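You operate a simulated robot arm through the tools that you are given. There is no shell and no other tool. Be economical: measure what you need, move in short steps, check, and stop when the job is done.

You are at the controls of a simulated two-armed robot. One attempt, no reset.

Task
Hold the nozzle holder, pull the grey nozzle and fit the gold one.
Fine: grey nozzle in the white cup, gold one pushed home, then the holder on the steel tray; drop nothing on the floor. Set down upright: square nozzle holder.

The check looks at the end state, three seconds after you hand in, the way a careful person would. Anything else that was tipped, shoved, dropped, spilled or broken makes it a failure.

Robot
Two 7-joint arms with two-finger parallel grippers on one trunk, on a base that drives. Base frame: it is fixed to the floor where the robot stands at the start and does not move with it; the origin is under the middle of the robot, x ahead of it, y to its left, z up. Readings come in mm, degrees, newtons and seconds.
The left shoulder is at the start at [70, 163, 1195], the right one opposite. With the tool pointing down near the work surface each hand reaches from about 400 to 880 mm from the robot's upright axis, wherever it stands, measured 20 degrees to its own side. Places, roughly: square holder's bore [500, -100, 1000]; steel tray [500, 800, 900]; white cup [400, -300, 900]. Payload 3.43 kg a hand.
The tool frame of a hand sits at the grasp point between the pads (the TCP): z along the fingers, y along the line on which they close. The tips reach 34 mm beyond it. Largest opening 128 mm; finger width 24, thickness 12; the body of the gripper, 48 by 130 mm, starts 96 mm behind the TCP.
Orientation is that of the tool frame in the base frame, as a unit quaternion [w, x, y, z]. With the fingers straight down and closing along the base's y, the tool's x points along the base's -x, its y along +y and its z along -z.

Tools
- The arms move only by the tool step_arm. It takes "left_rows", "right_rows" or both (then of equal length, played together; a hand with none holds still); each is a list of rows, each a list of 7 numbers: the turn, a rotation vector about the base's x, y, z in units of 45 degrees (1.0 is 45 degrees), then the shift along the base's x, y, z in units of 150 mm (1.0 is 150 mm), then the gripper command, from -1 (shut) to 1 (fully open), values between in proportion. In form: [[wx, wy, wz, tx, ty, tz, claw], ...]. A call has 1 to 20 rows; each row is the pose to reach, as a shift and turn from the pose commanded when the call began. A call with a number of a shift or a turn outside -1 to 1 is refused whole. Rows are played at 5 a second. More than 50 mm and 8.6 degrees between two rows, or a gripper value outside its range, and nothing of the call is played. A pose out of reach is approached as far as the arm can. The call stops where the force on the tool passes 90 N (or 10 N more than at its start, if that is more) or the arm is blocked; 0.2 s more then pass. The fingers move at their own pace (about 153 mm/s each) and stop on an object; they squeeze with about 25 N. The grip force told is the motor's: it shows also when the fingers shut on nothing. Time passes only in rows, and 0.2 s behind the last, so rows that repeat a pose let the fingers close. The reply holds the time, the measured pose of the TCP, the force on the tool along the base axes, the opening and the grip force, in the units named above and with some noise, with the torque about the TCP (base axes, N m) and any sound that the robot's microphone picked up.
- Cameras (640 x 400 px; columns grow to the right, rows downward): "scene" is now at [137.9, 9.1, 1439.5]; the picture's right is [0.07, -1.00, -0.00], its down [-0.50, -0.04, -0.86] and it looks along [0.86, 0.06, -0.51] (base axes); focal length 214 px, centre (320, 200). "left" rides on the left gripper at [76, 11, -160] in its tool frame; the picture's right is [-0.15, 0.99, 0.00], its down [-0.88, -0.13, -0.46] and it looks along [-0.45, -0.07, 0.89] (tool axes); focal length 234 px, centre (320, 200). "right" rides on the right gripper at [76, -11, -160] in its tool frame; the picture's right is [0.15, 0.99, 0.00], its down [-0.88, 0.13, -0.46] and it looks along [-0.45, 0.07, 0.89] (tool axes); focal length 234 px, centre (320, 200). There is no depth. A picture from a camera that has moved, and an enlarged one, comes with that camera's place and axes in the base frame and with its lens. The place of the scene camera against the robot may be out by one fixed shift of up to 12 mm in any direction.
- camera(camera): a new picture of that camera. No time passes.
- slide_trunk(by): slides the trunk up (or, below 0, down) by that many mm; the arms and the scene camera ride with it, the base frame stays. It gives what a move gives, with no picture.
- drive_base(legs): drives the robot by 1 to 6 legs, each [ahead, left, turn to the left] in mm, mm and degrees, along the robot's own axes; the way and the turn of a leg run together, so that a leg with both is an arc; at most 1500 mm and 180 degrees a leg. The arms and the cameras ride along, it lands a little off, and it stops where it bumps. It gives what a move gives.
- head_to(pan, tilt): turns the head with the scene camera to pan (to the left, within 86 degrees either way) and tilt (down, from -29 to 69), counted from straight ahead of the robot. It gives what a move gives.
- enlarge(camera, box): a new picture of the part [left, top, right, bottom] of that camera's present view, enlarged. No time passes.
- job_done(): hands the job in; it is judged then, once.

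Go step by step. Nothing tells you exact positions but the pictures and the camera data: compare them with the known pose of the tool, close in by small moves and look again before you grip or let go. The budget is 120 turns and 108 pictures, counting those below and the enlarged ones. Unless the task says otherwise, let go and move clear before handing in, and close with one line.

The tools are called after ">>>" as a command line: name --argument value ..., lists and objects as JSON in quotes. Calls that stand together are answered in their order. step_arm: Moves the arms, as the interface text tells. Its arguments: {"type":"object","properties":{"left_rows":{"type":"array","items":{"type":"array","items":{"type":"number"}}},"right_rows":{"type":"array","items":{"type":"array","items":{"type":"number"}}}},"required":[]} The other tools are called the same way: slide_trunk (by) slides the trunk up or down; drive_base (legs) drives the base; head_to (pan, tilt) turns the head that bears the scene camera; camera (camera) takes a picture; enlarge (camera, box) takes an enlarged picture of a part of a camera's view; job_done () hands the job in.

At the start:

```text
time_s: 0.0
left_position: [636.7, 156.6, 1264.9]
left_tool_rot: [0.001, -0.001, 1.0, 0.001]
left_ft_force: [-1.1, -0.7, 0.5]
left_torque: [-0.04, 0.0, 0.04]
left_gripper_width: 128.0
left_gripper_force: 0.1
right_position: [457.1, -252.7, 1257.8]
right_tool_rot: [0.0, 0.0, 1.0, 0.0]
right_ft_force: [-0.2, -0.2, -0.1]
right_torque: [0.0, 0.02, 0.0]
right_gripper_width: 128.0
right_gripper_force: 0.1
trunk travel left (down, up): [-675.0, 265.0]
robot x, y, heading: [-0.2, 1.3, -0.1]
head pan, tilt: [4.2, 30.3]
```

scene: 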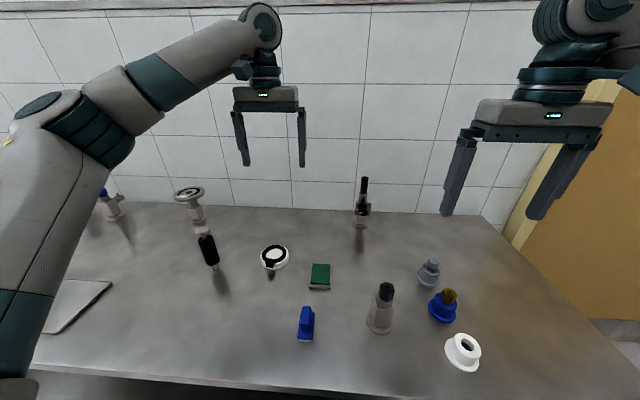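
right: 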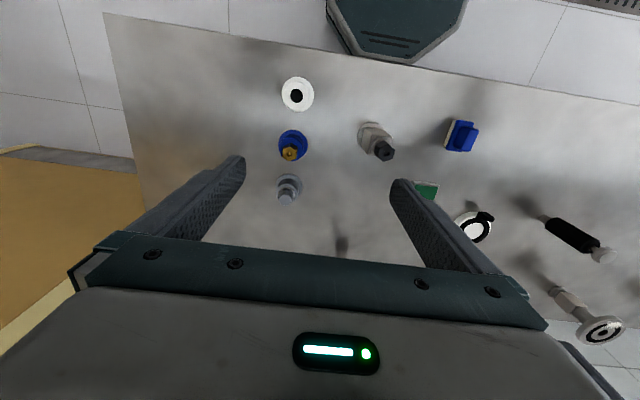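
left: 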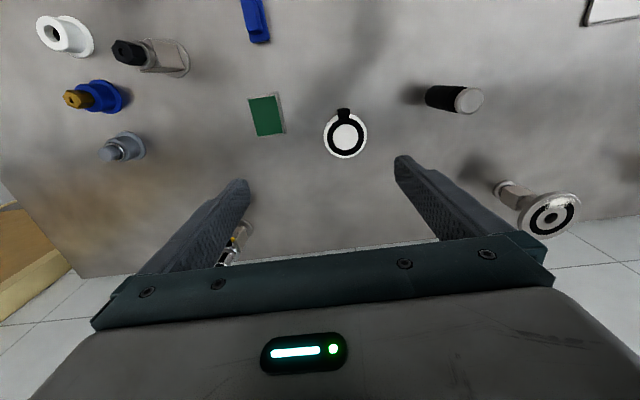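

I see a table with several items: a grey holder with dark top near (500,-100), a blue stand with a gold piece, a white cup, and the tray on the left. I'll take closer looks first.

>>> enlarge --camera "scene" --box '[340, 240, 500, 390]'

>>> enlarge --camera "right" --box '[240, 60, 480, 220]'

>>> enlarge --camera "left" --box '[20, 0, 220, 170]'

```text
2.67 times, centred on (420, 315) of scene
camera zoom: at [137.9, 9.1, 1439.5], right [0.07, -1.0, 0.0], down [-0.5, -0.04, -0.86], along [0.86, 0.06, -0.51], focal length 572 px, centre (53, -107)
```

zoom: 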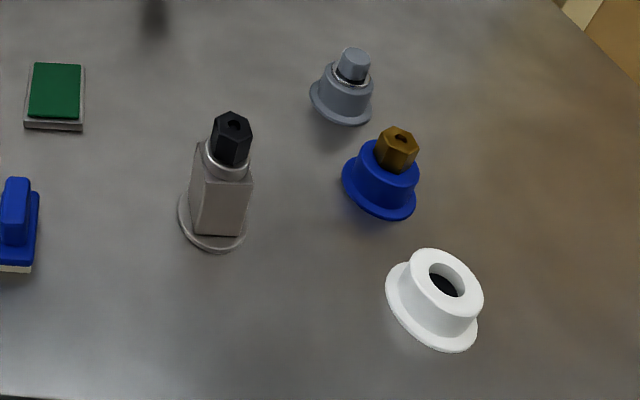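

```text
2.50 times, centred on (360, 140) of right
camera zoom: at [380.5, -263.5, 1416.2], right [-0.15, 0.99, 0.0], down [0.88, 0.13, 0.46], along [0.45, 0.07, -0.89], focal length 585 px, centre (220, 350)
```

zoom: 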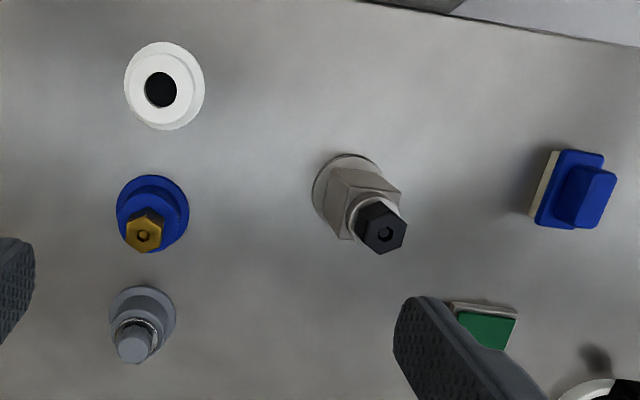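

```text
2.35 times, centred on (120, 85) of left
camera zoom: at [561.9, 166.8, 1423.6], right [0.15, 0.99, 0.0], down [0.88, -0.13, 0.46], along [0.45, -0.07, -0.89], focal length 551 px, centre (791, 471)
```

zoom: 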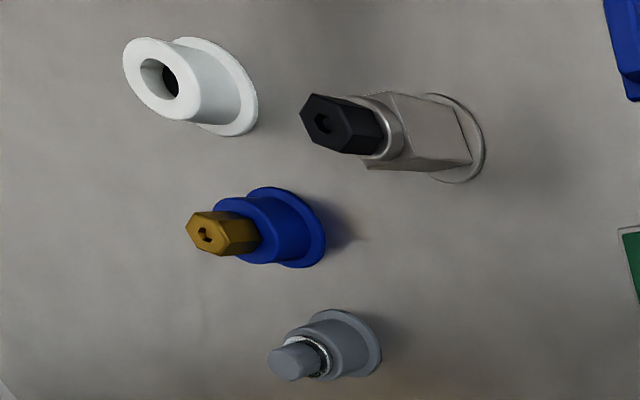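

The holder stands at about (479,-125), its dark nozzle top at z about 1000. Gold sits at about (522,-305,938) and the cup at about (411,-302). I'll bring the right hand above the holder to see its yaw.

>>> step_arm --right_rows '[[0, 0, 0, 0.03, 0.2, -0.2, 1], [0, 0, 0, 0.06, 0.4, -0.4, 1], [0, 0, 0, 0.1, 0.6, -0.6, 1], [0, 0, 0, 0.15, 0.85, -0.8, 1], [0, 0, 0, 0.15, 0.85, -0.8, 1]]'

>>> camera --camera "right"

>>> enlarge --camera "right" --box '[240, 120, 400, 220]'

>>> head_to --pan 60 --tilt 35

>>> camera --camera "scene"

```text
time_s: 1.2
left_position: [636.6, 155.4, 1266.0]
left_tool_rot: [0.001, -0.001, 1.0, 0.0]
left_ft_force: [0.2, 0.0, 0.3]
left_torque: [0.03, 0.0, -0.02]
left_gripper_width: 128.0
left_gripper_force: 0.0
right_position: [477.2, -128.5, 1138.2]
right_tool_rot: [0.001, 0.0, 1.0, 0.001]
right_ft_force: [0.6, 0.1, -0.2]
right_torque: [0.01, -0.01, 0.0]
right_gripper_width: 128.1
right_gripper_force: 0.0
trunk travel left (down, up): [-675.0, 265.0]
robot x, y, heading: [-1.4, 0.1, 0.1]
head pan, tilt: [4.2, 30.3]
```

```text
101 pictures are left
camera right: at [401.2, -139.0, 1296.1], right [-0.15, 0.99, 0.0], down [0.88, 0.13, 0.46], along [0.45, 0.07, -0.89], focal length 234 px, centre (320, 200)
```

right: 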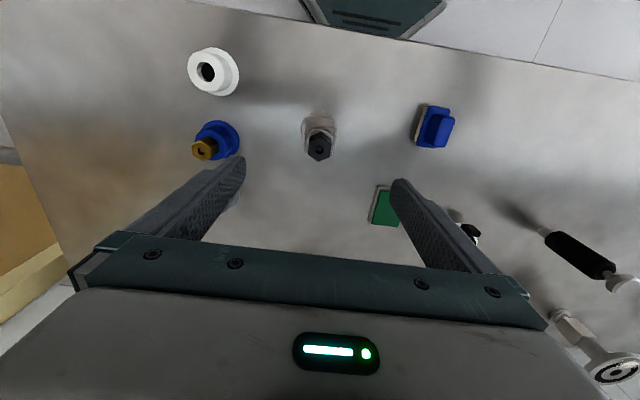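

```text
4.00 times, centred on (320, 170) of right
camera zoom: at [401.2, -139.0, 1296.1], right [-0.15, 0.99, 0.0], down [0.88, 0.13, 0.46], along [0.45, 0.07, -0.89], focal length 937 px, centre (320, 320)
```

zoom: 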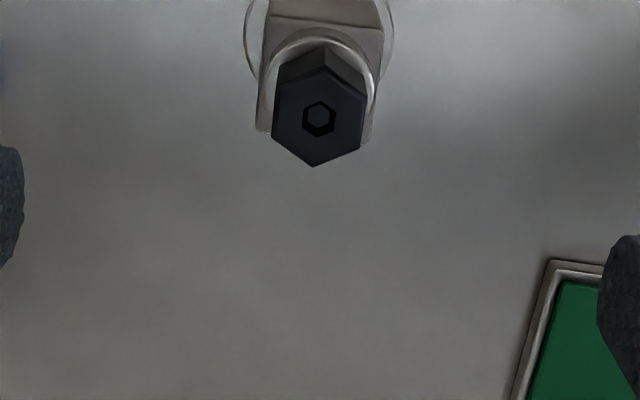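

```text
time_s: 2.5
left_position: [637.4, 157.2, 1263.9]
left_tool_rot: [0.0, 0.0, 1.0, -0.001]
left_ft_force: [0.9, 0.2, 0.4]
left_torque: [0.0, 0.02, 0.01]
left_gripper_width: 128.1
left_gripper_force: 0.0
right_position: [478.9, -126.4, 1136.9]
right_tool_rot: [0.001, 0.001, 1.0, -0.001]
right_ft_force: [-0.1, 0.2, 0.1]
right_torque: [-0.01, -0.01, -0.01]
right_gripper_width: 128.0
right_gripper_force: 0.2
trunk travel left (down, up): [-675.0, 265.0]
robot x, y, heading: [-1.1, 0.6, 0.1]
head pan, tilt: [60.0, 35.0]
```

```text
99 pictures are left
camera scene: at [92.0, 78.8, 1432.2], right [0.87, -0.5, 0.0], down [-0.29, -0.5, -0.82], along [0.41, 0.71, -0.57], focal length 214 px, centre (320, 200)
```

scene: 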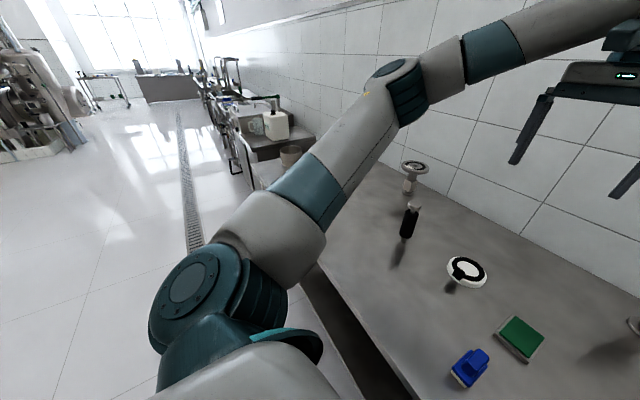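

The hex flats and the square body are aligned with the base axes, so the right hand can close along y on the hex while the left hand holds the body from the left, closing along x. I'll park the right hand and start turning the left one.

>>> step_arm --left_rows '[[0, 0, 0.18, -0.1, 0.05, 0, 1], [0, 0, 0.36, -0.2, 0.1, 0, 1], [0, 0, 0.54, -0.3, 0.15, 0, 1], [0, 0, 0.72, -0.4, 0.2, 0, 1], [0, 0, 0.9, -0.5, 0.3, 0, 1], [0, 0, 1, -0.6, 0.4, 0, 1]]' --right_rows '[[0, 0, 0, 0, -0.2, 0.05, 1], [0, 0, 0, 0, -0.4, 0.1, 1], [0, 0, 0, 0, -0.6, 0.15, 1], [0, 0, 0, 0, -0.8, 0.2, 1], [0, 0, 0, 0, -1, 0.2, 1], [0, 0, 0, 0, -1, 0.2, 1]]'

>>> step_arm --left_rows '[[0, 0, 0.18, 0, 0, 0, 1], [0, 0, 0.36, 0, 0, 0, 1], [0, 0, 0.54, 0, 0, 0, 1], [0, 0, 0.72, 0, 0, 0, 1], [0, 0, 0.9, 0, 0, 0, 1], [0, 0, 1, 0, 0, 0, 1]]'

>>> step_arm --left_rows '[[-0.18, 0, 0, 0, 0, 0, 1], [-0.36, 0, 0, 0, 0.05, 0, 1], [-0.54, 0, 0, 0, 0.1, 0, 1], [-0.72, 0, 0, 0, 0.15, 0, 1], [-0.9, 0, 0, 0, 0.2, 0, 1], [-1, 0, 0, 0, 0.25, 0, 1], [-1, 0, 0, 0, 0.25, 0, 1]]'

>>> head_to --pan 5 --tilt 30

>>> camera --camera "scene"

```text
time_s: 3.9
left_position: [546.9, 217.1, 1265.5]
left_tool_rot: [0.0, -0.384, 0.923, 0.0]
left_ft_force: [0.3, 0.4, 0.2]
left_torque: [-0.02, 0.0, -0.01]
left_gripper_width: 127.8
left_gripper_force: 0.1
right_position: [478.4, -274.2, 1167.2]
right_tool_rot: [0.0, 0.0, 1.0, -0.001]
right_ft_force: [-0.5, -0.1, 0.5]
right_torque: [-0.02, -0.02, -0.03]
right_gripper_width: 127.9
right_gripper_force: 0.1
trunk travel left (down, up): [-675.0, 265.0]
robot x, y, heading: [-1.6, 1.1, -0.1]
head pan, tilt: [60.0, 35.0]
```

```text
time_s: 5.2
left_position: [547.0, 216.0, 1263.9]
left_tool_rot: [0.0, 0.708, -0.706, 0.0]
left_ft_force: [-0.4, 1.1, -0.3]
left_torque: [0.0, 0.0, 0.0]
left_gripper_width: 128.1
left_gripper_force: 0.1
right_position: [477.0, -275.2, 1167.6]
right_tool_rot: [0.0, 0.0, 1.0, 0.0]
right_ft_force: [-0.6, 0.8, -0.1]
right_torque: [0.01, 0.0, 0.01]
right_gripper_width: 128.4
right_gripper_force: 0.1
trunk travel left (down, up): [-675.0, 265.0]
robot x, y, heading: [2.8, 0.0, -0.1]
head pan, tilt: [60.0, 35.0]
```

```text
time_s: 6.8
left_position: [547.5, 254.2, 1264.7]
left_tool_rot: [0.271, 0.653, -0.653, 0.271]
left_ft_force: [0.1, 0.6, -0.3]
left_torque: [0.0, 0.0, 0.01]
left_gripper_width: 127.8
left_gripper_force: 0.1
right_position: [478.4, -276.0, 1166.9]
right_tool_rot: [0.0, 0.0, 1.0, 0.0]
right_ft_force: [-0.7, 0.1, -0.1]
right_torque: [0.0, 0.01, -0.03]
right_gripper_width: 128.0
right_gripper_force: 0.1
trunk travel left (down, up): [-675.0, 265.0]
robot x, y, heading: [-0.5, -1.0, -0.0]
head pan, tilt: [60.0, 35.0]
```

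```text
time_s: 8.1
left_position: [547.5, 255.6, 1266.0]
left_tool_rot: [-0.272, -0.653, 0.653, -0.27]
left_ft_force: [0.8, -0.1, -0.4]
left_torque: [0.0, 0.02, 0.01]
left_gripper_width: 127.8
left_gripper_force: 0.1
right_position: [478.8, -276.6, 1167.9]
right_tool_rot: [0.0, 0.0, 1.0, 0.001]
right_ft_force: [-0.1, -0.9, -0.9]
right_torque: [0.03, -0.01, -0.02]
right_gripper_width: 128.2
right_gripper_force: 0.1
trunk travel left (down, up): [-675.0, 265.0]
robot x, y, heading: [1.6, 1.5, 0.1]
head pan, tilt: [5.0, 30.0]
```

```text
98 pictures are left
camera scene: at [137.9, 10.6, 1440.0], right [0.09, -1.0, 0.0], down [-0.5, -0.04, -0.87], along [0.86, 0.08, -0.5], focal length 214 px, centre (320, 200)
```

scene: 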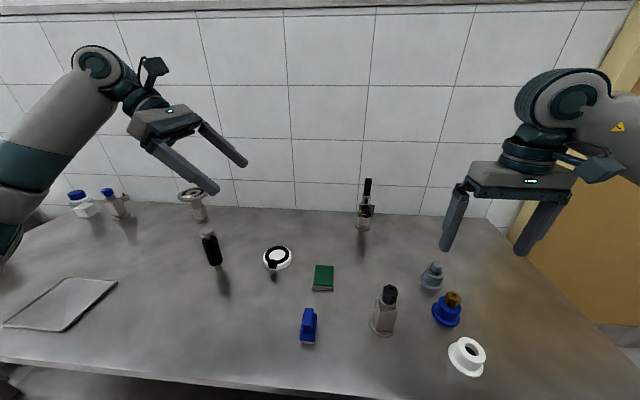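

The left hand is tilted 45° as planned. I'll tilt it 15° more and bring it to a pre-grasp left of the holder.

>>> step_arm --left_rows '[[-0.1, 0, 0, -0.1, -0.25, -0.1, 1], [-0.2, 0, 0, -0.2, -0.5, -0.2, 1], [-0.3, 0, 0, -0.3, -0.75, -0.3, 1], [-0.333, 0, 0, -0.457, -1, -0.45, 1], [-0.333, 0, 0, -0.457, -1, -0.45, 1]]'

>>> step_arm --left_rows '[[0, 0, 0, 0, -0.25, -0.1, 1], [0, 0, 0, 0, -0.5, -0.3, 1], [0, 0, 0, 0, -0.6, -0.5, 1], [0, 0, 0, 0, -0.7, -0.7, 1], [0, 0, 0, 0, -0.7, -0.8, 1], [0, 0, 0, 0, -0.7, -0.8, 1]]'

>>> camera --camera "scene"

>>> camera --camera "left"

```text
time_s: 9.3
left_position: [478.6, 100.0, 1198.4]
left_tool_rot: [0.353, 0.613, -0.611, 0.355]
left_ft_force: [-0.1, -0.1, 0.1]
left_torque: [-0.03, -0.01, -0.01]
left_gripper_width: 128.0
left_gripper_force: 0.1
right_position: [478.7, -275.4, 1167.6]
right_tool_rot: [0.0, 0.0, 1.0, 0.001]
right_ft_force: [0.2, 0.8, 0.8]
right_torque: [-0.02, 0.02, 0.02]
right_gripper_width: 128.1
right_gripper_force: 0.1
trunk travel left (down, up): [-675.0, 265.0]
robot x, y, heading: [5.7, 0.6, -0.2]
head pan, tilt: [5.0, 30.0]
```

```text
time_s: 10.7
left_position: [479.8, -2.9, 1075.6]
left_tool_rot: [-0.354, -0.612, 0.613, -0.352]
left_ft_force: [0.0, 0.7, 0.3]
left_torque: [0.02, 0.03, 0.0]
left_gripper_width: 128.0
left_gripper_force: 0.0
right_position: [479.1, -275.3, 1167.0]
right_tool_rot: [0.0, 0.001, 1.0, 0.0]
right_ft_force: [0.5, 0.2, 0.3]
right_torque: [-0.01, 0.02, 0.01]
right_gripper_width: 128.1
right_gripper_force: 0.1
trunk travel left (down, up): [-675.0, 265.0]
robot x, y, heading: [-0.6, 0.9, -0.1]
head pan, tilt: [5.0, 30.0]
```

```text
97 pictures are left
camera scene: at [137.9, 10.2, 1440.0], right [0.09, -1.0, 0.0], down [-0.5, -0.04, -0.87], along [0.86, 0.08, -0.5], focal length 214 px, centre (320, 200)
```

scene: 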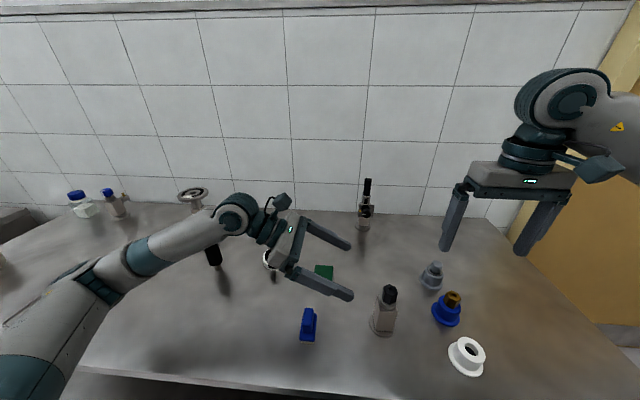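

```text
96 pictures are left
camera left: at [468.5, 96.6, 1221.4], right [-0.99, 0.07, -0.13], down [0.13, 0.84, -0.53], along [0.07, -0.54, -0.84], focal length 234 px, centre (320, 200)
```

left: 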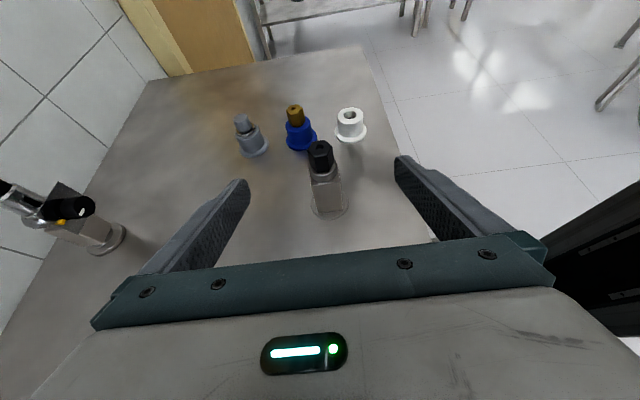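

The holder is centred between the left fingers. I'll come down and in along the finger axis, then look.

>>> step_arm --left_rows '[[0, 0, 0, 0, -0.04, -0.3, 1], [0, 0, 0, 0, -0.08, -0.64, 1], [0, 0, 0, 0, -0.08, -0.64, 1]]'

>>> step_arm --left_rows '[[0, 0, 0, 0, -0.2, -0.115, 1], [0, 0, 0, 0, -0.4, -0.23, 1], [0, 0, 0, 0, -0.6, -0.346, 1], [0, 0, 0, 0, -0.733, -0.423, 1], [0, 0, 0, 0, -0.733, -0.423, 1]]'

>>> camera --camera "left"

>>> enlarge --camera "scene" --box '[300, 240, 460, 360]'

```text
refused: row 2 steps farther than a row can; nothing moved
```

```text
time_s: 11.9
left_position: [478.9, -109.9, 1014.8]
left_tool_rot: [0.353, 0.614, -0.612, 0.354]
left_ft_force: [0.2, -0.4, 0.0]
left_torque: [0.03, 0.01, 0.03]
left_gripper_width: 128.0
left_gripper_force: 0.0
right_position: [478.0, -275.3, 1167.6]
right_tool_rot: [0.0, 0.0, 1.0, 0.001]
right_ft_force: [0.2, 0.4, 0.3]
right_torque: [-0.03, 0.0, -0.02]
right_gripper_width: 127.9
right_gripper_force: 0.0
trunk travel left (down, up): [-675.0, 265.0]
robot x, y, heading: [1.1, 2.4, -0.2]
head pan, tilt: [5.0, 30.0]
```

```text
95 pictures are left
camera left: at [468.0, -10.6, 1159.5], right [-0.99, 0.07, -0.13], down [0.13, 0.84, -0.53], along [0.07, -0.55, -0.84], focal length 234 px, centre (320, 200)
```

left: 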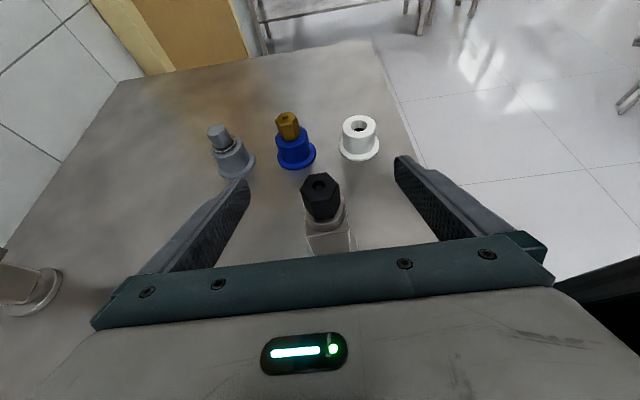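

```text
3.33 times, centred on (380, 300) of scene
camera zoom: at [137.7, 11.0, 1440.0], right [0.09, -1.0, 0.0], down [-0.5, -0.04, -0.87], along [0.86, 0.08, -0.5], focal length 715 px, centre (120, -133)
```

zoom: 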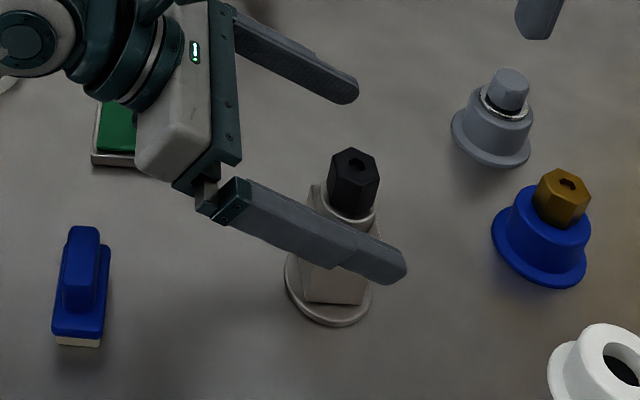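

The first call was refused but the second ran, leaving the hand straddling the holder 100 mm high and clear of it. I'll come straight down to z 915 in small rows.

>>> step_arm --left_rows '[[0, 0, 0, 0, -0.03, -0.2, 1], [0, 0, 0, 0, -0.06, -0.4, 1], [0, 0, 0, 0, -0.1, -0.55, 1], [0, 0, 0, 0, -0.1, -0.667, 1], [0, 0, 0, 0, -0.1, -0.667, 1]]'

>>> camera --camera "left"

>>> enlarge --camera "scene" --box '[300, 240, 460, 360]'

```text
time_s: 13.3
left_position: [508.4, -117.5, 954.4]
left_tool_rot: [-0.311, -0.6, 0.629, -0.383]
left_ft_force: [0.1, -0.9, 0.2]
left_torque: [0.02, 0.01, 0.03]
left_gripper_width: 127.8
left_gripper_force: 0.0
right_position: [472.4, -281.3, 1166.0]
right_tool_rot: [0.003, 0.001, 1.0, 0.004]
right_ft_force: [-0.5, -0.1, 0.1]
right_torque: [0.01, -0.04, 0.01]
right_gripper_width: 128.1
right_gripper_force: 0.0
trunk travel left (down, up): [-675.0, 265.0]
robot x, y, heading: [0.9, 1.0, 0.1]
head pan, tilt: [5.0, 30.0]
stopped in row 5 (left hand): the arm was blocked; the commanded pose is now the measured one
```

```text
93 pictures are left
camera left: at [479.5, -22.3, 1098.6], right [-0.97, 0.06, -0.23], down [0.17, 0.85, -0.5], along [0.17, -0.53, -0.83], focal length 234 px, centre (320, 200)
```

left: 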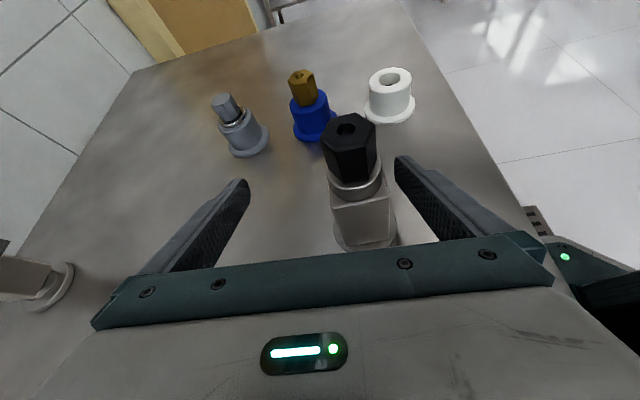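

```text
3.33 times, centred on (380, 300) of scene
camera zoom: at [130.4, 3.3, 1439.0], right [0.09, -1.0, -0.01], down [-0.49, -0.04, -0.87], along [0.87, 0.08, -0.49], focal length 715 px, centre (120, -133)
```

zoom: 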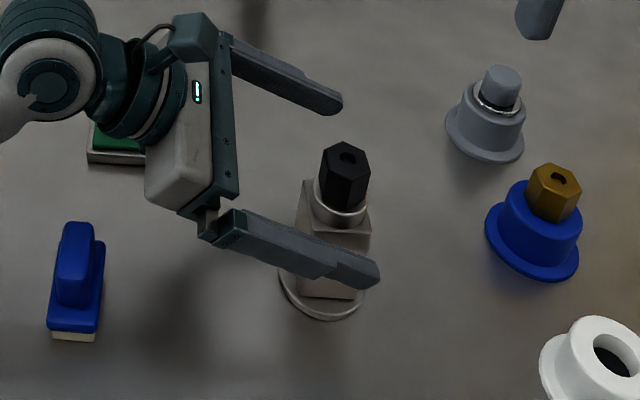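

The left arm was blocked with no force at the tool, so probably its elbow met the table edge. I'll look at the whole arm.

>>> head_to --pan 25 --tilt 45

>>> camera --camera "scene"

```text
time_s: 14.1
left_position: [507.0, -118.3, 955.6]
left_tool_rot: [-0.312, -0.6, 0.629, -0.382]
left_ft_force: [0.4, -0.3, -0.3]
left_torque: [-0.02, 0.01, -0.02]
left_gripper_width: 127.8
left_gripper_force: 0.0
right_position: [474.2, -278.7, 1169.9]
right_tool_rot: [0.004, 0.0, 1.0, 0.003]
right_ft_force: [0.7, -0.3, -0.8]
right_torque: [0.0, 0.0, 0.04]
right_gripper_width: 127.9
right_gripper_force: 0.1
trunk travel left (down, up): [-675.0, 265.0]
robot x, y, heading: [2.7, 0.0, 0.1]
head pan, tilt: [25.0, 45.0]
```

```text
91 pictures are left
camera scene: at [115.9, 31.6, 1418.4], right [0.42, -0.91, 0.0], down [-0.64, -0.29, -0.71], along [0.64, 0.3, -0.7], focal length 214 px, centre (320, 200)
```

scene: 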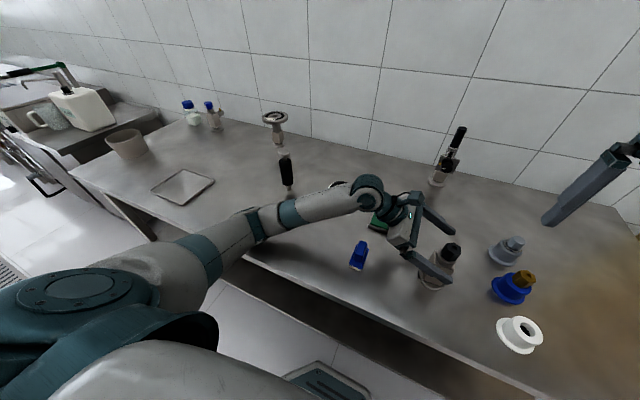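

The left elbow is against the table's front edge. I'll raise the hand with the orientation corrected, then raise the trunk so the elbow clears.

>>> step_arm --left_rows '[[0, 0.03, 0, -0.04, 0, 0.15, 1], [-0.01, 0.07, -0.01, -0.1, 0, 0.35, 1], [-0.02, 0.11, -0.02, -0.15, 0, 0.55, 1], [-0.027, 0.139, -0.02, -0.187, 0, 0.75, 1], [-0.027, 0.139, -0.02, -0.187, 0, 0.75, 1]]'

>>> slide_trunk --by 200

>>> camera --camera "scene"

```text
time_s: 15.3
left_position: [482.0, -113.6, 1061.2]
left_tool_rot: [0.362, 0.614, -0.607, 0.35]
left_ft_force: [0.4, 0.3, -1.2]
left_torque: [0.0, 0.04, 0.01]
left_gripper_width: 128.0
left_gripper_force: 0.0
right_position: [480.5, -275.2, 1166.9]
right_tool_rot: [-0.001, 0.0, 1.0, 0.0]
right_ft_force: [-0.5, -0.6, -0.3]
right_torque: [-0.02, 0.04, 0.0]
right_gripper_width: 127.6
right_gripper_force: 0.0
trunk travel left (down, up): [-675.0, 265.0]
robot x, y, heading: [0.3, 1.9, -0.1]
head pan, tilt: [25.0, 45.0]
```

```text
time_s: 17.5
left_position: [483.0, -114.5, 1261.8]
left_tool_rot: [0.361, 0.614, -0.608, 0.351]
left_ft_force: [0.0, 0.3, 0.4]
left_torque: [-0.02, 0.01, 0.0]
left_gripper_width: 128.0
left_gripper_force: 0.1
right_position: [480.3, -275.1, 1367.2]
right_tool_rot: [0.0, -0.001, 1.0, 0.001]
right_ft_force: [0.0, -0.4, 0.6]
right_torque: [0.0, 0.03, -0.01]
right_gripper_width: 128.1
right_gripper_force: 0.0
trunk travel left (down, up): [-875.0, 65.0]
robot x, y, heading: [2.1, 0.9, 0.0]
head pan, tilt: [25.0, 45.0]
```

```text
90 pictures are left
camera scene: at [122.6, 37.7, 1617.3], right [0.42, -0.91, 0.0], down [-0.64, -0.3, -0.71], along [0.64, 0.3, -0.71], focal length 214 px, centre (320, 200)
```

scene: 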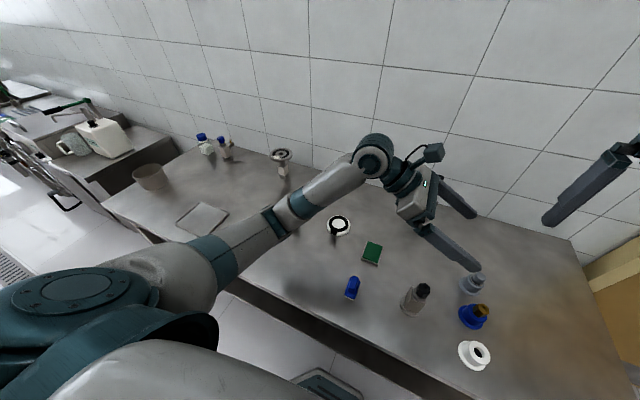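

The elbow has room now. I'll go down in steps with a small correction.

>>> step_arm --left_rows '[[0.004, -0.01, 0, -0.01, -0.02, -0.25, 1], [0.008, -0.021, 0, -0.027, -0.04, -0.5, 1], [0.008, -0.021, 0, -0.027, -0.07, -0.75, 1], [0.008, -0.021, 0, -0.027, -0.07, -1, 1], [0.008, -0.021, 0, -0.027, -0.07, -1, 1]]'

>>> step_arm --left_rows '[[0, 0, 0, 0, 0, -0.25, 1], [0, 0, 0, 0, 0, -0.5, 1], [0, 0, 0, 0, 0, -0.75, 1], [0, 0, 0, 0, 0, -1, 1], [0, 0, 0, 0, 0, -1, 1]]'

>>> camera --camera "left"

>>> camera --camera "scene"

```text
time_s: 18.7
left_position: [477.2, -122.9, 1109.3]
left_tool_rot: [-0.354, -0.612, 0.613, -0.353]
left_ft_force: [0.2, 1.1, -0.1]
left_torque: [-0.03, 0.01, -0.02]
left_gripper_width: 128.2
left_gripper_force: 0.1
right_position: [478.8, -275.1, 1366.2]
right_tool_rot: [-0.001, 0.0, 1.0, 0.0]
right_ft_force: [-0.2, -0.3, -0.1]
right_torque: [0.02, -0.03, 0.0]
right_gripper_width: 127.8
right_gripper_force: 0.1
trunk travel left (down, up): [-875.0, 65.0]
robot x, y, heading: [4.1, 2.5, -0.1]
head pan, tilt: [25.0, 45.0]
```

```text
time_s: 19.9
left_position: [477.6, -125.9, 961.7]
left_tool_rot: [-0.354, -0.612, 0.612, -0.354]
left_ft_force: [0.4, -0.4, -0.5]
left_torque: [-0.02, 0.02, -0.01]
left_gripper_width: 128.0
left_gripper_force: 0.0
right_position: [478.9, -274.6, 1367.7]
right_tool_rot: [0.0, 0.0, 1.0, 0.0]
right_ft_force: [0.5, 0.4, -1.0]
right_torque: [0.01, 0.05, 0.02]
right_gripper_width: 127.9
right_gripper_force: 0.1
trunk travel left (down, up): [-875.0, 65.0]
robot x, y, heading: [-2.1, 4.2, -0.2]
head pan, tilt: [25.0, 45.0]
```

```text
89 pictures are left
camera left: at [467.7, -26.3, 1106.5], right [-0.99, 0.07, -0.13], down [0.13, 0.83, -0.54], along [0.07, -0.55, -0.83], focal length 234 px, centre (320, 200)
```

left: 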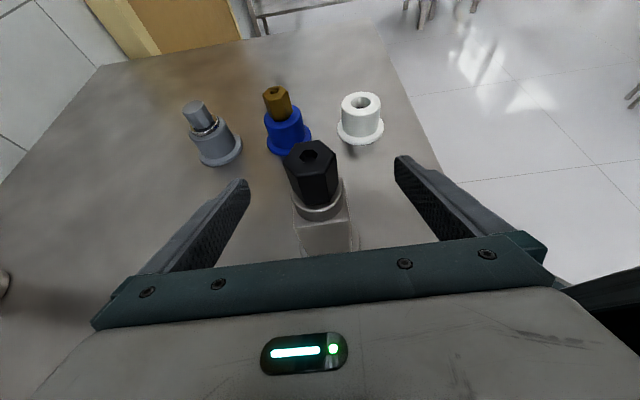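

```text
88 pictures are left
camera scene: at [122.5, 37.7, 1617.4], right [0.42, -0.91, 0.0], down [-0.64, -0.3, -0.71], along [0.64, 0.3, -0.71], focal length 214 px, centre (320, 200)
```

scene: 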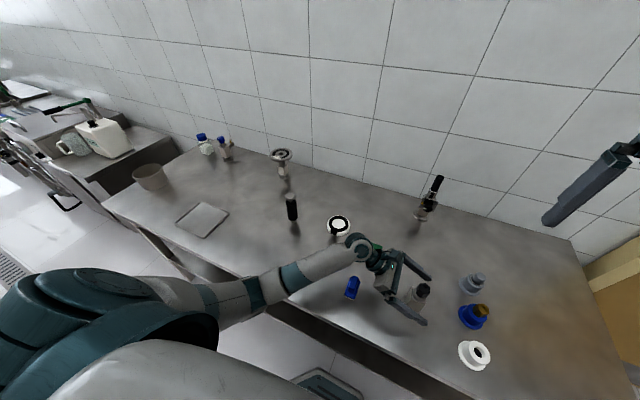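

The elbow still looks clear. I'll go down the last 37 mm to z about 925.

>>> step_arm --left_rows '[[0, 0, 0, 0.007, 0, -0.12, 1], [0, 0, 0, 0.007, 0, -0.25, 1], [0, 0, 0, 0.007, 0, -0.25, 1]]'

>>> camera --camera "left"

>>> head_to --pan 0 --tilt 50

>>> camera --camera "scene"

```text
time_s: 20.7
left_position: [478.6, -124.8, 924.1]
left_tool_rot: [0.354, 0.612, -0.612, 0.354]
left_ft_force: [0.5, 1.4, 0.8]
left_torque: [-0.02, 0.0, -0.01]
left_gripper_width: 128.4
left_gripper_force: 0.0
right_position: [479.7, -273.8, 1367.2]
right_tool_rot: [0.001, 0.0, 1.0, 0.0]
right_ft_force: [-0.3, 0.3, 0.4]
right_torque: [-0.02, -0.01, -0.02]
right_gripper_width: 128.0
right_gripper_force: 0.0
trunk travel left (down, up): [-875.0, 65.0]
robot x, y, heading: [0.8, 0.2, 0.3]
head pan, tilt: [25.0, 45.0]
```

```text
87 pictures are left
camera left: at [468.4, -25.6, 1068.8], right [-0.99, 0.07, -0.13], down [0.13, 0.83, -0.54], along [0.07, -0.55, -0.83], focal length 234 px, centre (320, 200)
```

left: 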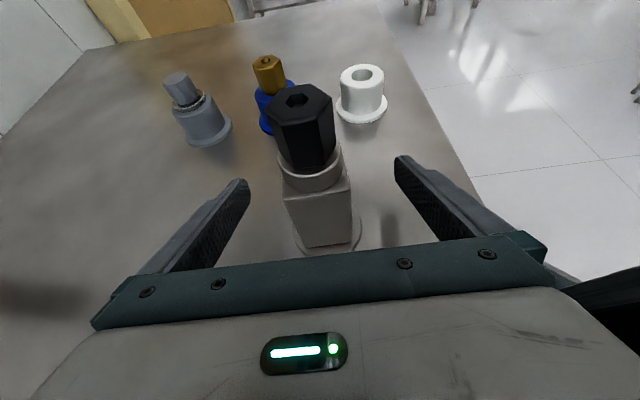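

```text
time_s: 21.6
left_position: [478.8, -124.4, 923.8]
left_tool_rot: [-0.355, -0.612, 0.613, -0.354]
left_ft_force: [-0.6, 0.9, -0.1]
left_torque: [-0.04, 0.03, -0.01]
left_gripper_width: 128.0
left_gripper_force: 0.1
right_position: [478.9, -274.8, 1367.1]
right_tool_rot: [0.0, -0.001, 1.0, 0.0]
right_ft_force: [-0.3, -0.2, 0.1]
right_torque: [0.0, 0.03, 0.0]
right_gripper_width: 128.1
right_gripper_force: 0.1
trunk travel left (down, up): [-875.0, 65.0]
robot x, y, heading: [-0.8, 1.4, 0.0]
head pan, tilt: [0.0, 50.0]
```

```text
86 pictures are left
camera scene: at [125.6, 3.5, 1610.5], right [0.0, -1.0, 0.0], down [-0.77, 0.0, -0.64], along [0.64, 0.0, -0.77], focal length 214 px, centre (320, 200)
```

scene: 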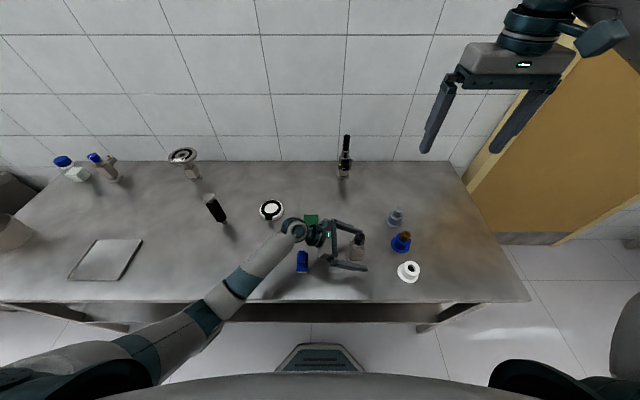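

The holder sits between the fingers, well centred. I'll close on the body in two stages.

>>> step_arm --left_rows '[[0, 0, 0, 0, 0, 0, 0.3], [0, 0, 0, 0, 0, 0, -0.2], [0, 0, 0, 0, 0, 0, -0.2], [0, 0, 0, 0, 0, 0, -0.3], [0, 0, 0, 0, 0, 0, -0.4], [0, 0, 0, 0, 0, 0, -1], [0, 0, 0, 0, 0, 0, -1]]'

>>> camera --camera "left"

>>> enlarge --camera "scene" --box '[280, 180, 440, 300]'

```text
time_s: 23.2
left_position: [480.4, -125.7, 924.5]
left_tool_rot: [0.354, 0.612, -0.612, 0.354]
left_ft_force: [0.6, -0.3, 0.4]
left_torque: [-0.1, -0.11, 0.01]
left_gripper_width: 43.7
left_gripper_force: 25.1
right_position: [479.6, -274.2, 1366.4]
right_tool_rot: [0.0, 0.0, 1.0, 0.001]
right_ft_force: [0.1, 0.1, -0.3]
right_torque: [0.01, -0.01, 0.01]
right_gripper_width: 128.0
right_gripper_force: 0.0
trunk travel left (down, up): [-875.0, 65.0]
robot x, y, heading: [0.1, 3.6, -0.0]
head pan, tilt: [0.0, 50.0]
```

```text
85 pictures are left
camera left: at [468.4, -25.6, 1069.0], right [-0.99, 0.07, -0.13], down [0.13, 0.83, -0.54], along [0.07, -0.55, -0.83], focal length 234 px, centre (320, 200)
```

left: 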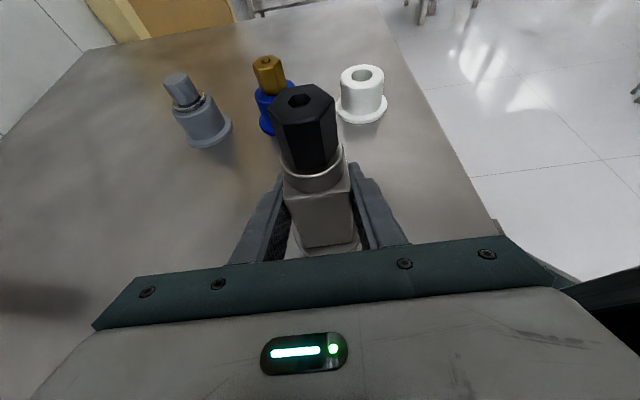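

```text
3.33 times, centred on (360, 240) of scene
camera zoom: at [125.7, 3.4, 1610.5], right [0.0, -1.0, 0.0], down [-0.77, 0.0, -0.64], along [0.64, 0.0, -0.77], focal length 715 px, centre (187, 67)
```

zoom: 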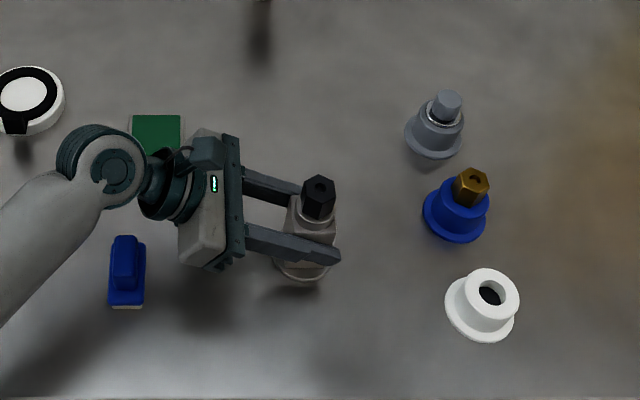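

The holder is held (43.7 mm wide). Next I bring the right hand above the nozzle.

>>> step_arm --right_rows '[[0, 0, 0, 0, 0.25, -0.15, 0.5], [0, 0, 0, 0, 0.5, -0.3, 0], [0, 0, 0, 0, 0.75, -0.45, 0], [0, 0, 0, -0.01, 0.99, -0.67, 0], [0, 0, 0, -0.01, 0.99, -0.67, 0]]'

>>> step_arm --right_rows '[[0, 0, 0, 0, 0, -0.25, 0], [0, 0, 0, 0, 0, -0.5, 0], [0, 0, 0, 0, 0, -0.75, 0], [0, 0, 0, 0, 0, -1, 0], [0, 0, 0, 0, 0, -1, 0]]'

>>> camera --camera "right"

>>> camera --camera "scene"

```text
time_s: 24.4
left_position: [479.7, -124.9, 923.4]
left_tool_rot: [0.353, 0.613, -0.613, 0.353]
left_ft_force: [0.7, 1.9, 2.4]
left_torque: [-0.03, 0.02, 0.0]
left_gripper_width: 43.7
left_gripper_force: 24.5
right_position: [475.5, -125.6, 1263.9]
right_tool_rot: [0.0, -0.001, 1.0, 0.0]
right_ft_force: [-0.4, 0.1, 0.4]
right_torque: [0.01, -0.03, -0.01]
right_gripper_width: 63.8
right_gripper_force: 0.0
trunk travel left (down, up): [-875.0, 65.0]
robot x, y, heading: [2.0, 1.0, 0.3]
head pan, tilt: [0.0, 50.0]
```

```text
time_s: 25.6
left_position: [479.2, -125.8, 924.1]
left_tool_rot: [-0.354, -0.612, 0.612, -0.354]
left_ft_force: [-0.5, 0.2, 2.2]
left_torque: [0.02, 0.02, 0.04]
left_gripper_width: 44.1
left_gripper_force: 25.3
right_position: [474.5, -125.6, 1116.0]
right_tool_rot: [0.0, 0.0, 1.0, 0.001]
right_ft_force: [0.7, 0.5, -0.6]
right_torque: [-0.03, -0.03, 0.0]
right_gripper_width: 63.8
right_gripper_force: 0.0
trunk travel left (down, up): [-875.0, 65.0]
robot x, y, heading: [4.5, 3.1, 0.1]
head pan, tilt: [0.0, 50.0]
```

```text
83 pictures are left
camera right: at [399.4, -137.9, 1273.6], right [-0.15, 0.99, 0.0], down [0.88, 0.13, 0.46], along [0.45, 0.07, -0.89], focal length 234 px, centre (320, 200)
```

right: 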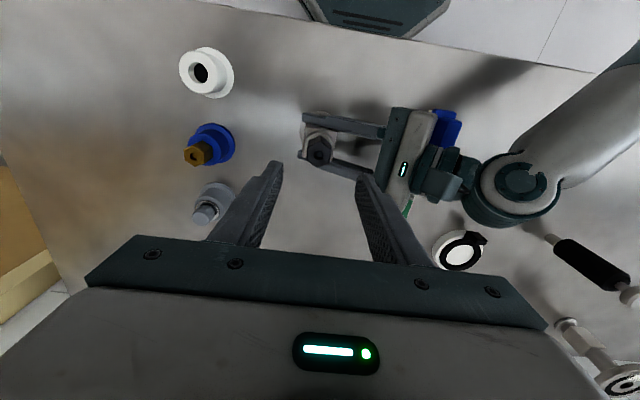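

```text
82 pictures are left
camera scene: at [125.6, 3.7, 1610.5], right [0.0, -1.0, 0.0], down [-0.77, 0.0, -0.64], along [0.64, 0.0, -0.77], focal length 214 px, centre (320, 200)
```

scene: 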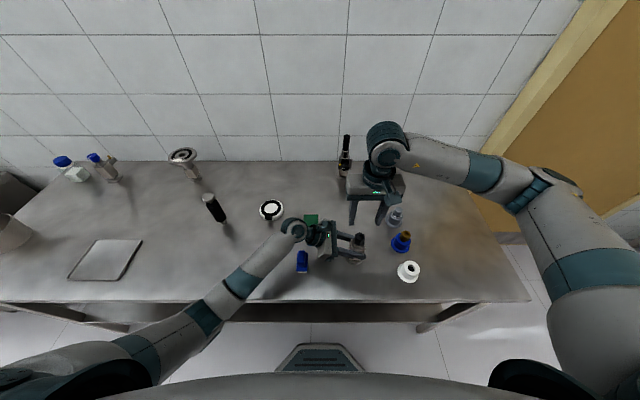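

I'll zoom to refine the nozzle's centre and yaw.

>>> enlarge --camera "right" --box '[280, 100, 380, 180]'

```text
5.00 times, centred on (330, 140) of right
camera zoom: at [399.4, -137.9, 1273.6], right [-0.15, 0.99, 0.0], down [0.88, 0.13, 0.46], along [0.45, 0.07, -0.89], focal length 1171 px, centre (270, 500)
```

zoom: 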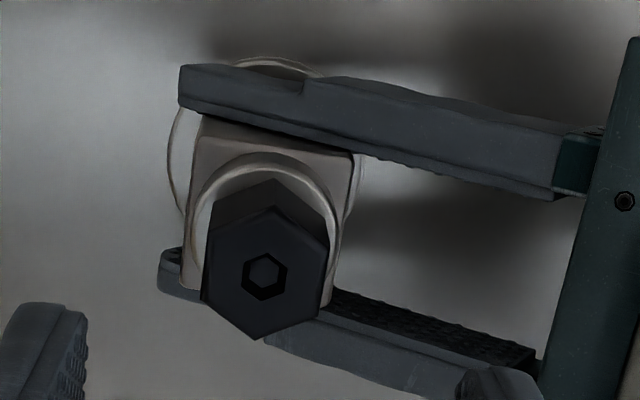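

The nozzle centre is at about (477,-127). I'll lower the right hand to z about 1010 so the tips end just above the collar, then check.

>>> step_arm --right_rows '[[0, 0, 0, 0.015, -0.01, -0.2, 0], [0, 0, 0, 0.015, -0.01, -0.4, 0], [0, 0, 0, 0.015, -0.01, -0.6, 0], [0, 0, 0, 0.015, -0.01, -0.7, 0], [0, 0, 0, 0.015, -0.01, -0.7, 0]]'

>>> camera --camera "right"

>>> camera --camera "left"

>>> enlarge --camera "scene" --box '[280, 180, 440, 300]'

```text
time_s: 26.8
left_position: [478.6, -125.2, 923.7]
left_tool_rot: [-0.355, -0.611, 0.613, -0.353]
left_ft_force: [-0.8, 0.5, 1.7]
left_torque: [-0.01, -0.03, 0.01]
left_gripper_width: 43.9
left_gripper_force: 25.2
right_position: [480.6, -126.8, 1011.4]
right_tool_rot: [0.0, -0.001, 1.0, 0.0]
right_ft_force: [0.6, -0.7, 0.3]
right_torque: [0.02, 0.02, 0.01]
right_gripper_width: 64.1
right_gripper_force: 0.1
trunk travel left (down, up): [-875.0, 65.0]
robot x, y, heading: [2.0, 3.3, 0.0]
head pan, tilt: [0.0, 50.0]
```

```text
80 pictures are left
camera right: at [404.7, -138.4, 1170.2], right [-0.15, 0.99, 0.0], down [0.88, 0.13, 0.46], along [0.45, 0.07, -0.89], focal length 234 px, centre (320, 200)
```

right: 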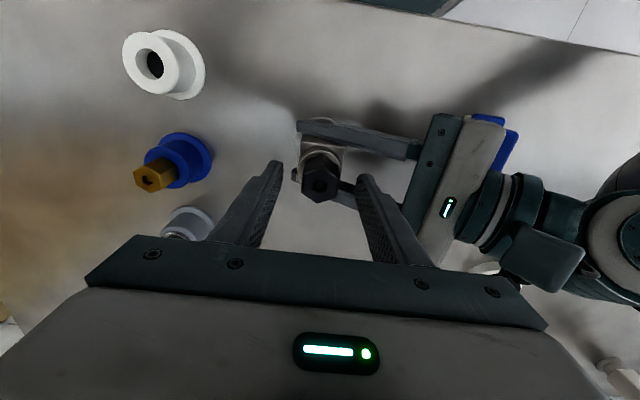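

```text
79 pictures are left
camera left: at [468.2, -25.6, 1069.0], right [-0.99, 0.07, -0.13], down [0.13, 0.83, -0.54], along [0.07, -0.55, -0.83], focal length 234 px, centre (320, 200)
```

left: 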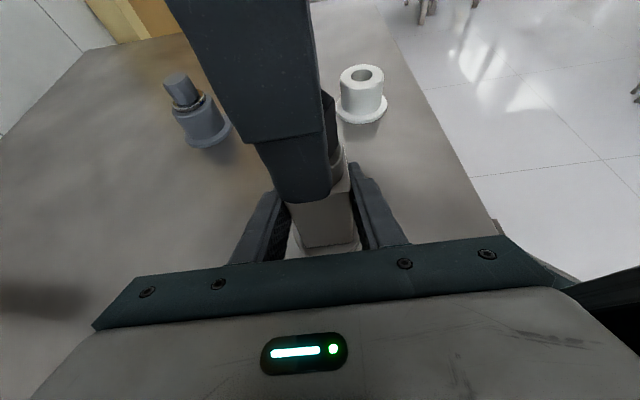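

```text
3.33 times, centred on (360, 240) of scene
camera zoom: at [125.5, 3.6, 1610.5], right [0.0, -1.0, 0.0], down [-0.77, 0.0, -0.64], along [0.64, 0.0, -0.77], focal length 715 px, centre (187, 67)
```

zoom: 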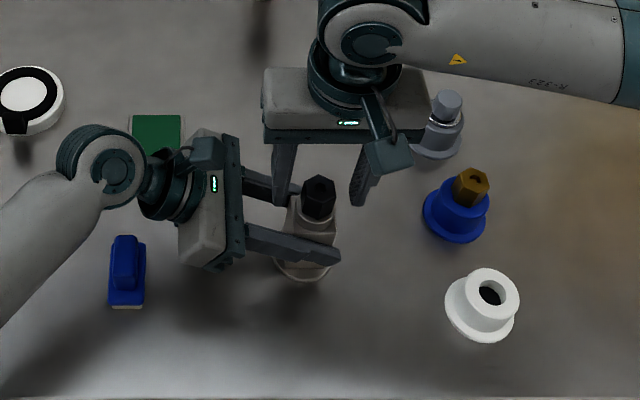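

Alignment is close, with the nozzle about 4 mm nearer to me than the TCP. I'll shift the right hand by -4 mm in x and close on the hex.

>>> step_arm --right_rows '[[0, 0, 0, -0.027, 0, 0, 0], [0, 0, 0, -0.027, 0, 0, -0.35], [0, 0, 0, -0.027, 0, 0, -0.5], [0, 0, 0, -0.027, 0, 0, -1], [0, 0, 0, -0.027, 0, 0, -1]]'

>>> camera --camera "right"

>>> enlarge --camera "scene" --box '[310, 200, 410, 275]'

```text
time_s: 28.0
left_position: [479.6, -125.6, 925.0]
left_tool_rot: [-0.355, -0.612, 0.613, -0.353]
left_ft_force: [0.3, 0.3, 0.8]
left_torque: [0.01, 0.03, -0.01]
left_gripper_width: 44.0
left_gripper_force: 24.8
right_position: [477.0, -127.4, 1012.2]
right_tool_rot: [0.0, 0.0, 1.0, 0.0]
right_ft_force: [-0.5, 0.5, 0.3]
right_torque: [0.05, 0.02, 0.02]
right_gripper_width: 28.4
right_gripper_force: 25.2
trunk travel left (down, up): [-875.0, 65.0]
robot x, y, heading: [-0.4, 0.8, 0.0]
head pan, tilt: [0.0, 50.0]
```

```text
77 pictures are left
camera right: at [400.4, -138.7, 1170.5], right [-0.15, 0.99, 0.0], down [0.88, 0.13, 0.46], along [0.45, 0.07, -0.89], focal length 234 px, centre (320, 200)
```

right: 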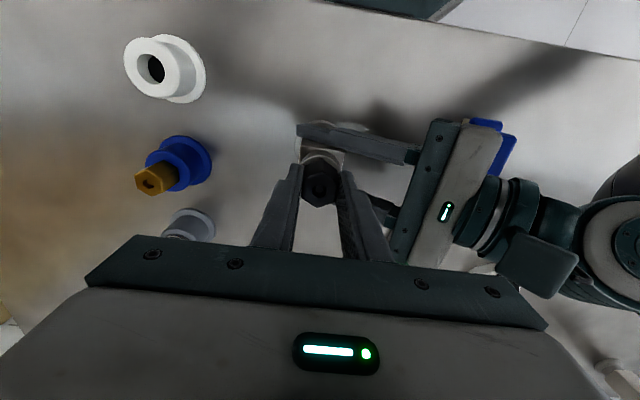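

```text
5.33 times, centred on (360, 238) of scene
camera zoom: at [125.5, 3.6, 1610.5], right [0.0, -1.0, 0.0], down [-0.77, 0.0, -0.64], along [0.64, 0.0, -0.77], focal length 1144 px, centre (107, 0)
```

zoom: 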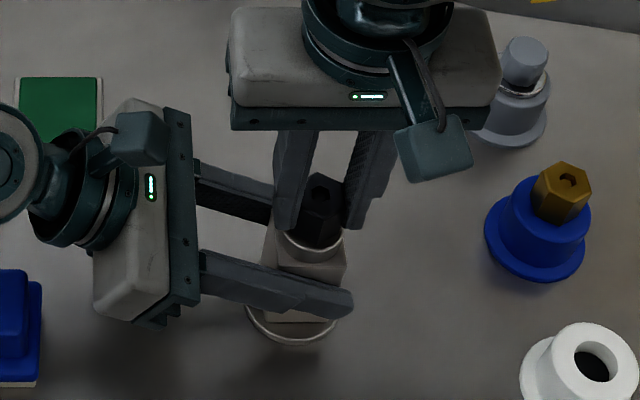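

Gripped at 28.4 mm. The nozzle looks offset in the fingers along x, so I'll zoom in to measure before pulling.

>>> enlarge --camera "right" --box '[280, 140, 360, 200]'

```text
6.67 times, centred on (320, 170) of right
camera zoom: at [400.4, -138.7, 1170.5], right [-0.15, 0.99, 0.0], down [0.88, 0.13, 0.46], along [0.45, 0.07, -0.89], focal length 1561 px, centre (320, 400)
```

zoom: 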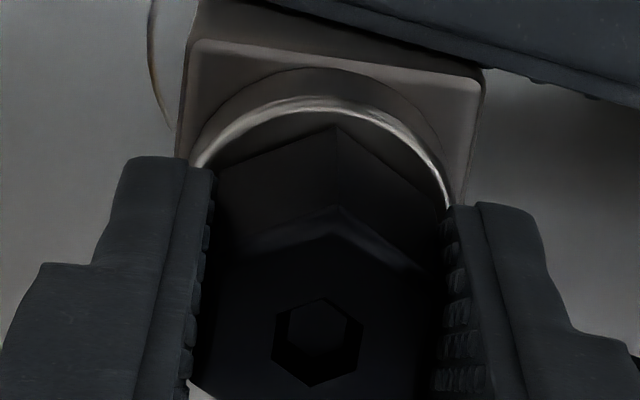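

The hole's centre is within about 2 mm of the TCP axis, so the grip is good. I'll pull straight up gently while the left hand holds.

>>> step_arm --right_rows '[[0, 0, 0, 0, 0, 0.03, -1], [0, 0, 0, 0, 0, 0.07, -1], [0, 0, 0, 0, 0, 0.12, -1], [0, 0, 0, 0, 0, 0.2, -1], [0, 0, 0, 0, 0, 0.3, -1], [0, 0, 0, 0, 0, 0.4, -1]]'

>>> enlarge --camera "scene" --box '[310, 200, 410, 275]'

>>> camera --camera "left"

```text
time_s: 29.4
left_position: [478.6, -125.4, 923.9]
left_tool_rot: [-0.355, -0.612, 0.613, -0.353]
left_ft_force: [-1.6, -1.4, 1.7]
left_torque: [-0.09, 0.08, 0.0]
left_gripper_width: 43.6
left_gripper_force: 25.1
right_position: [474.3, -129.0, 1072.4]
right_tool_rot: [-0.001, 0.0, 1.0, 0.0]
right_ft_force: [0.3, -0.8, -0.8]
right_torque: [-0.01, 0.0, 0.03]
right_gripper_width: 28.7
right_gripper_force: 24.5
trunk travel left (down, up): [-875.0, 65.0]
robot x, y, heading: [0.5, 2.0, -0.5]
head pan, tilt: [0.0, 50.0]
```

```text
5.33 times, centred on (360, 238) of scene
camera zoom: at [125.4, 3.3, 1610.4], right [0.0, -1.0, 0.0], down [-0.77, 0.0, -0.64], along [0.64, 0.0, -0.77], focal length 1144 px, centre (107, 0)
```

zoom: 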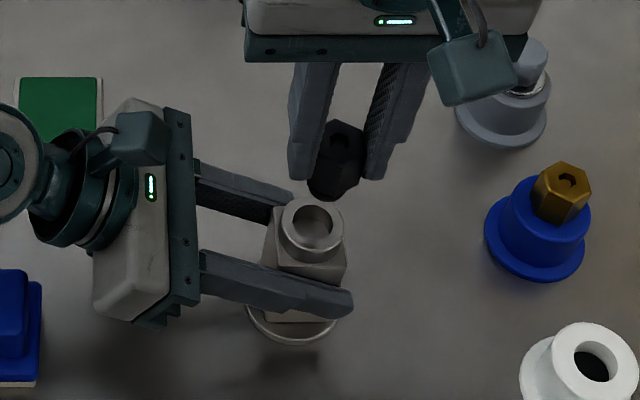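

```text
73 pictures are left
camera left: at [468.2, -25.8, 1069.0], right [-0.99, 0.07, -0.13], down [0.13, 0.83, -0.54], along [0.07, -0.55, -0.83], focal length 234 px, centre (320, 200)
```

left: 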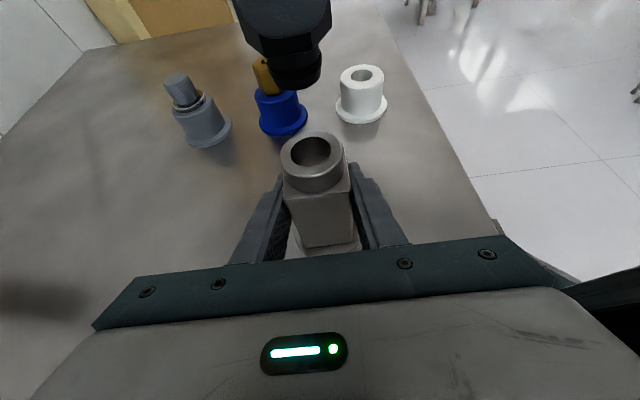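

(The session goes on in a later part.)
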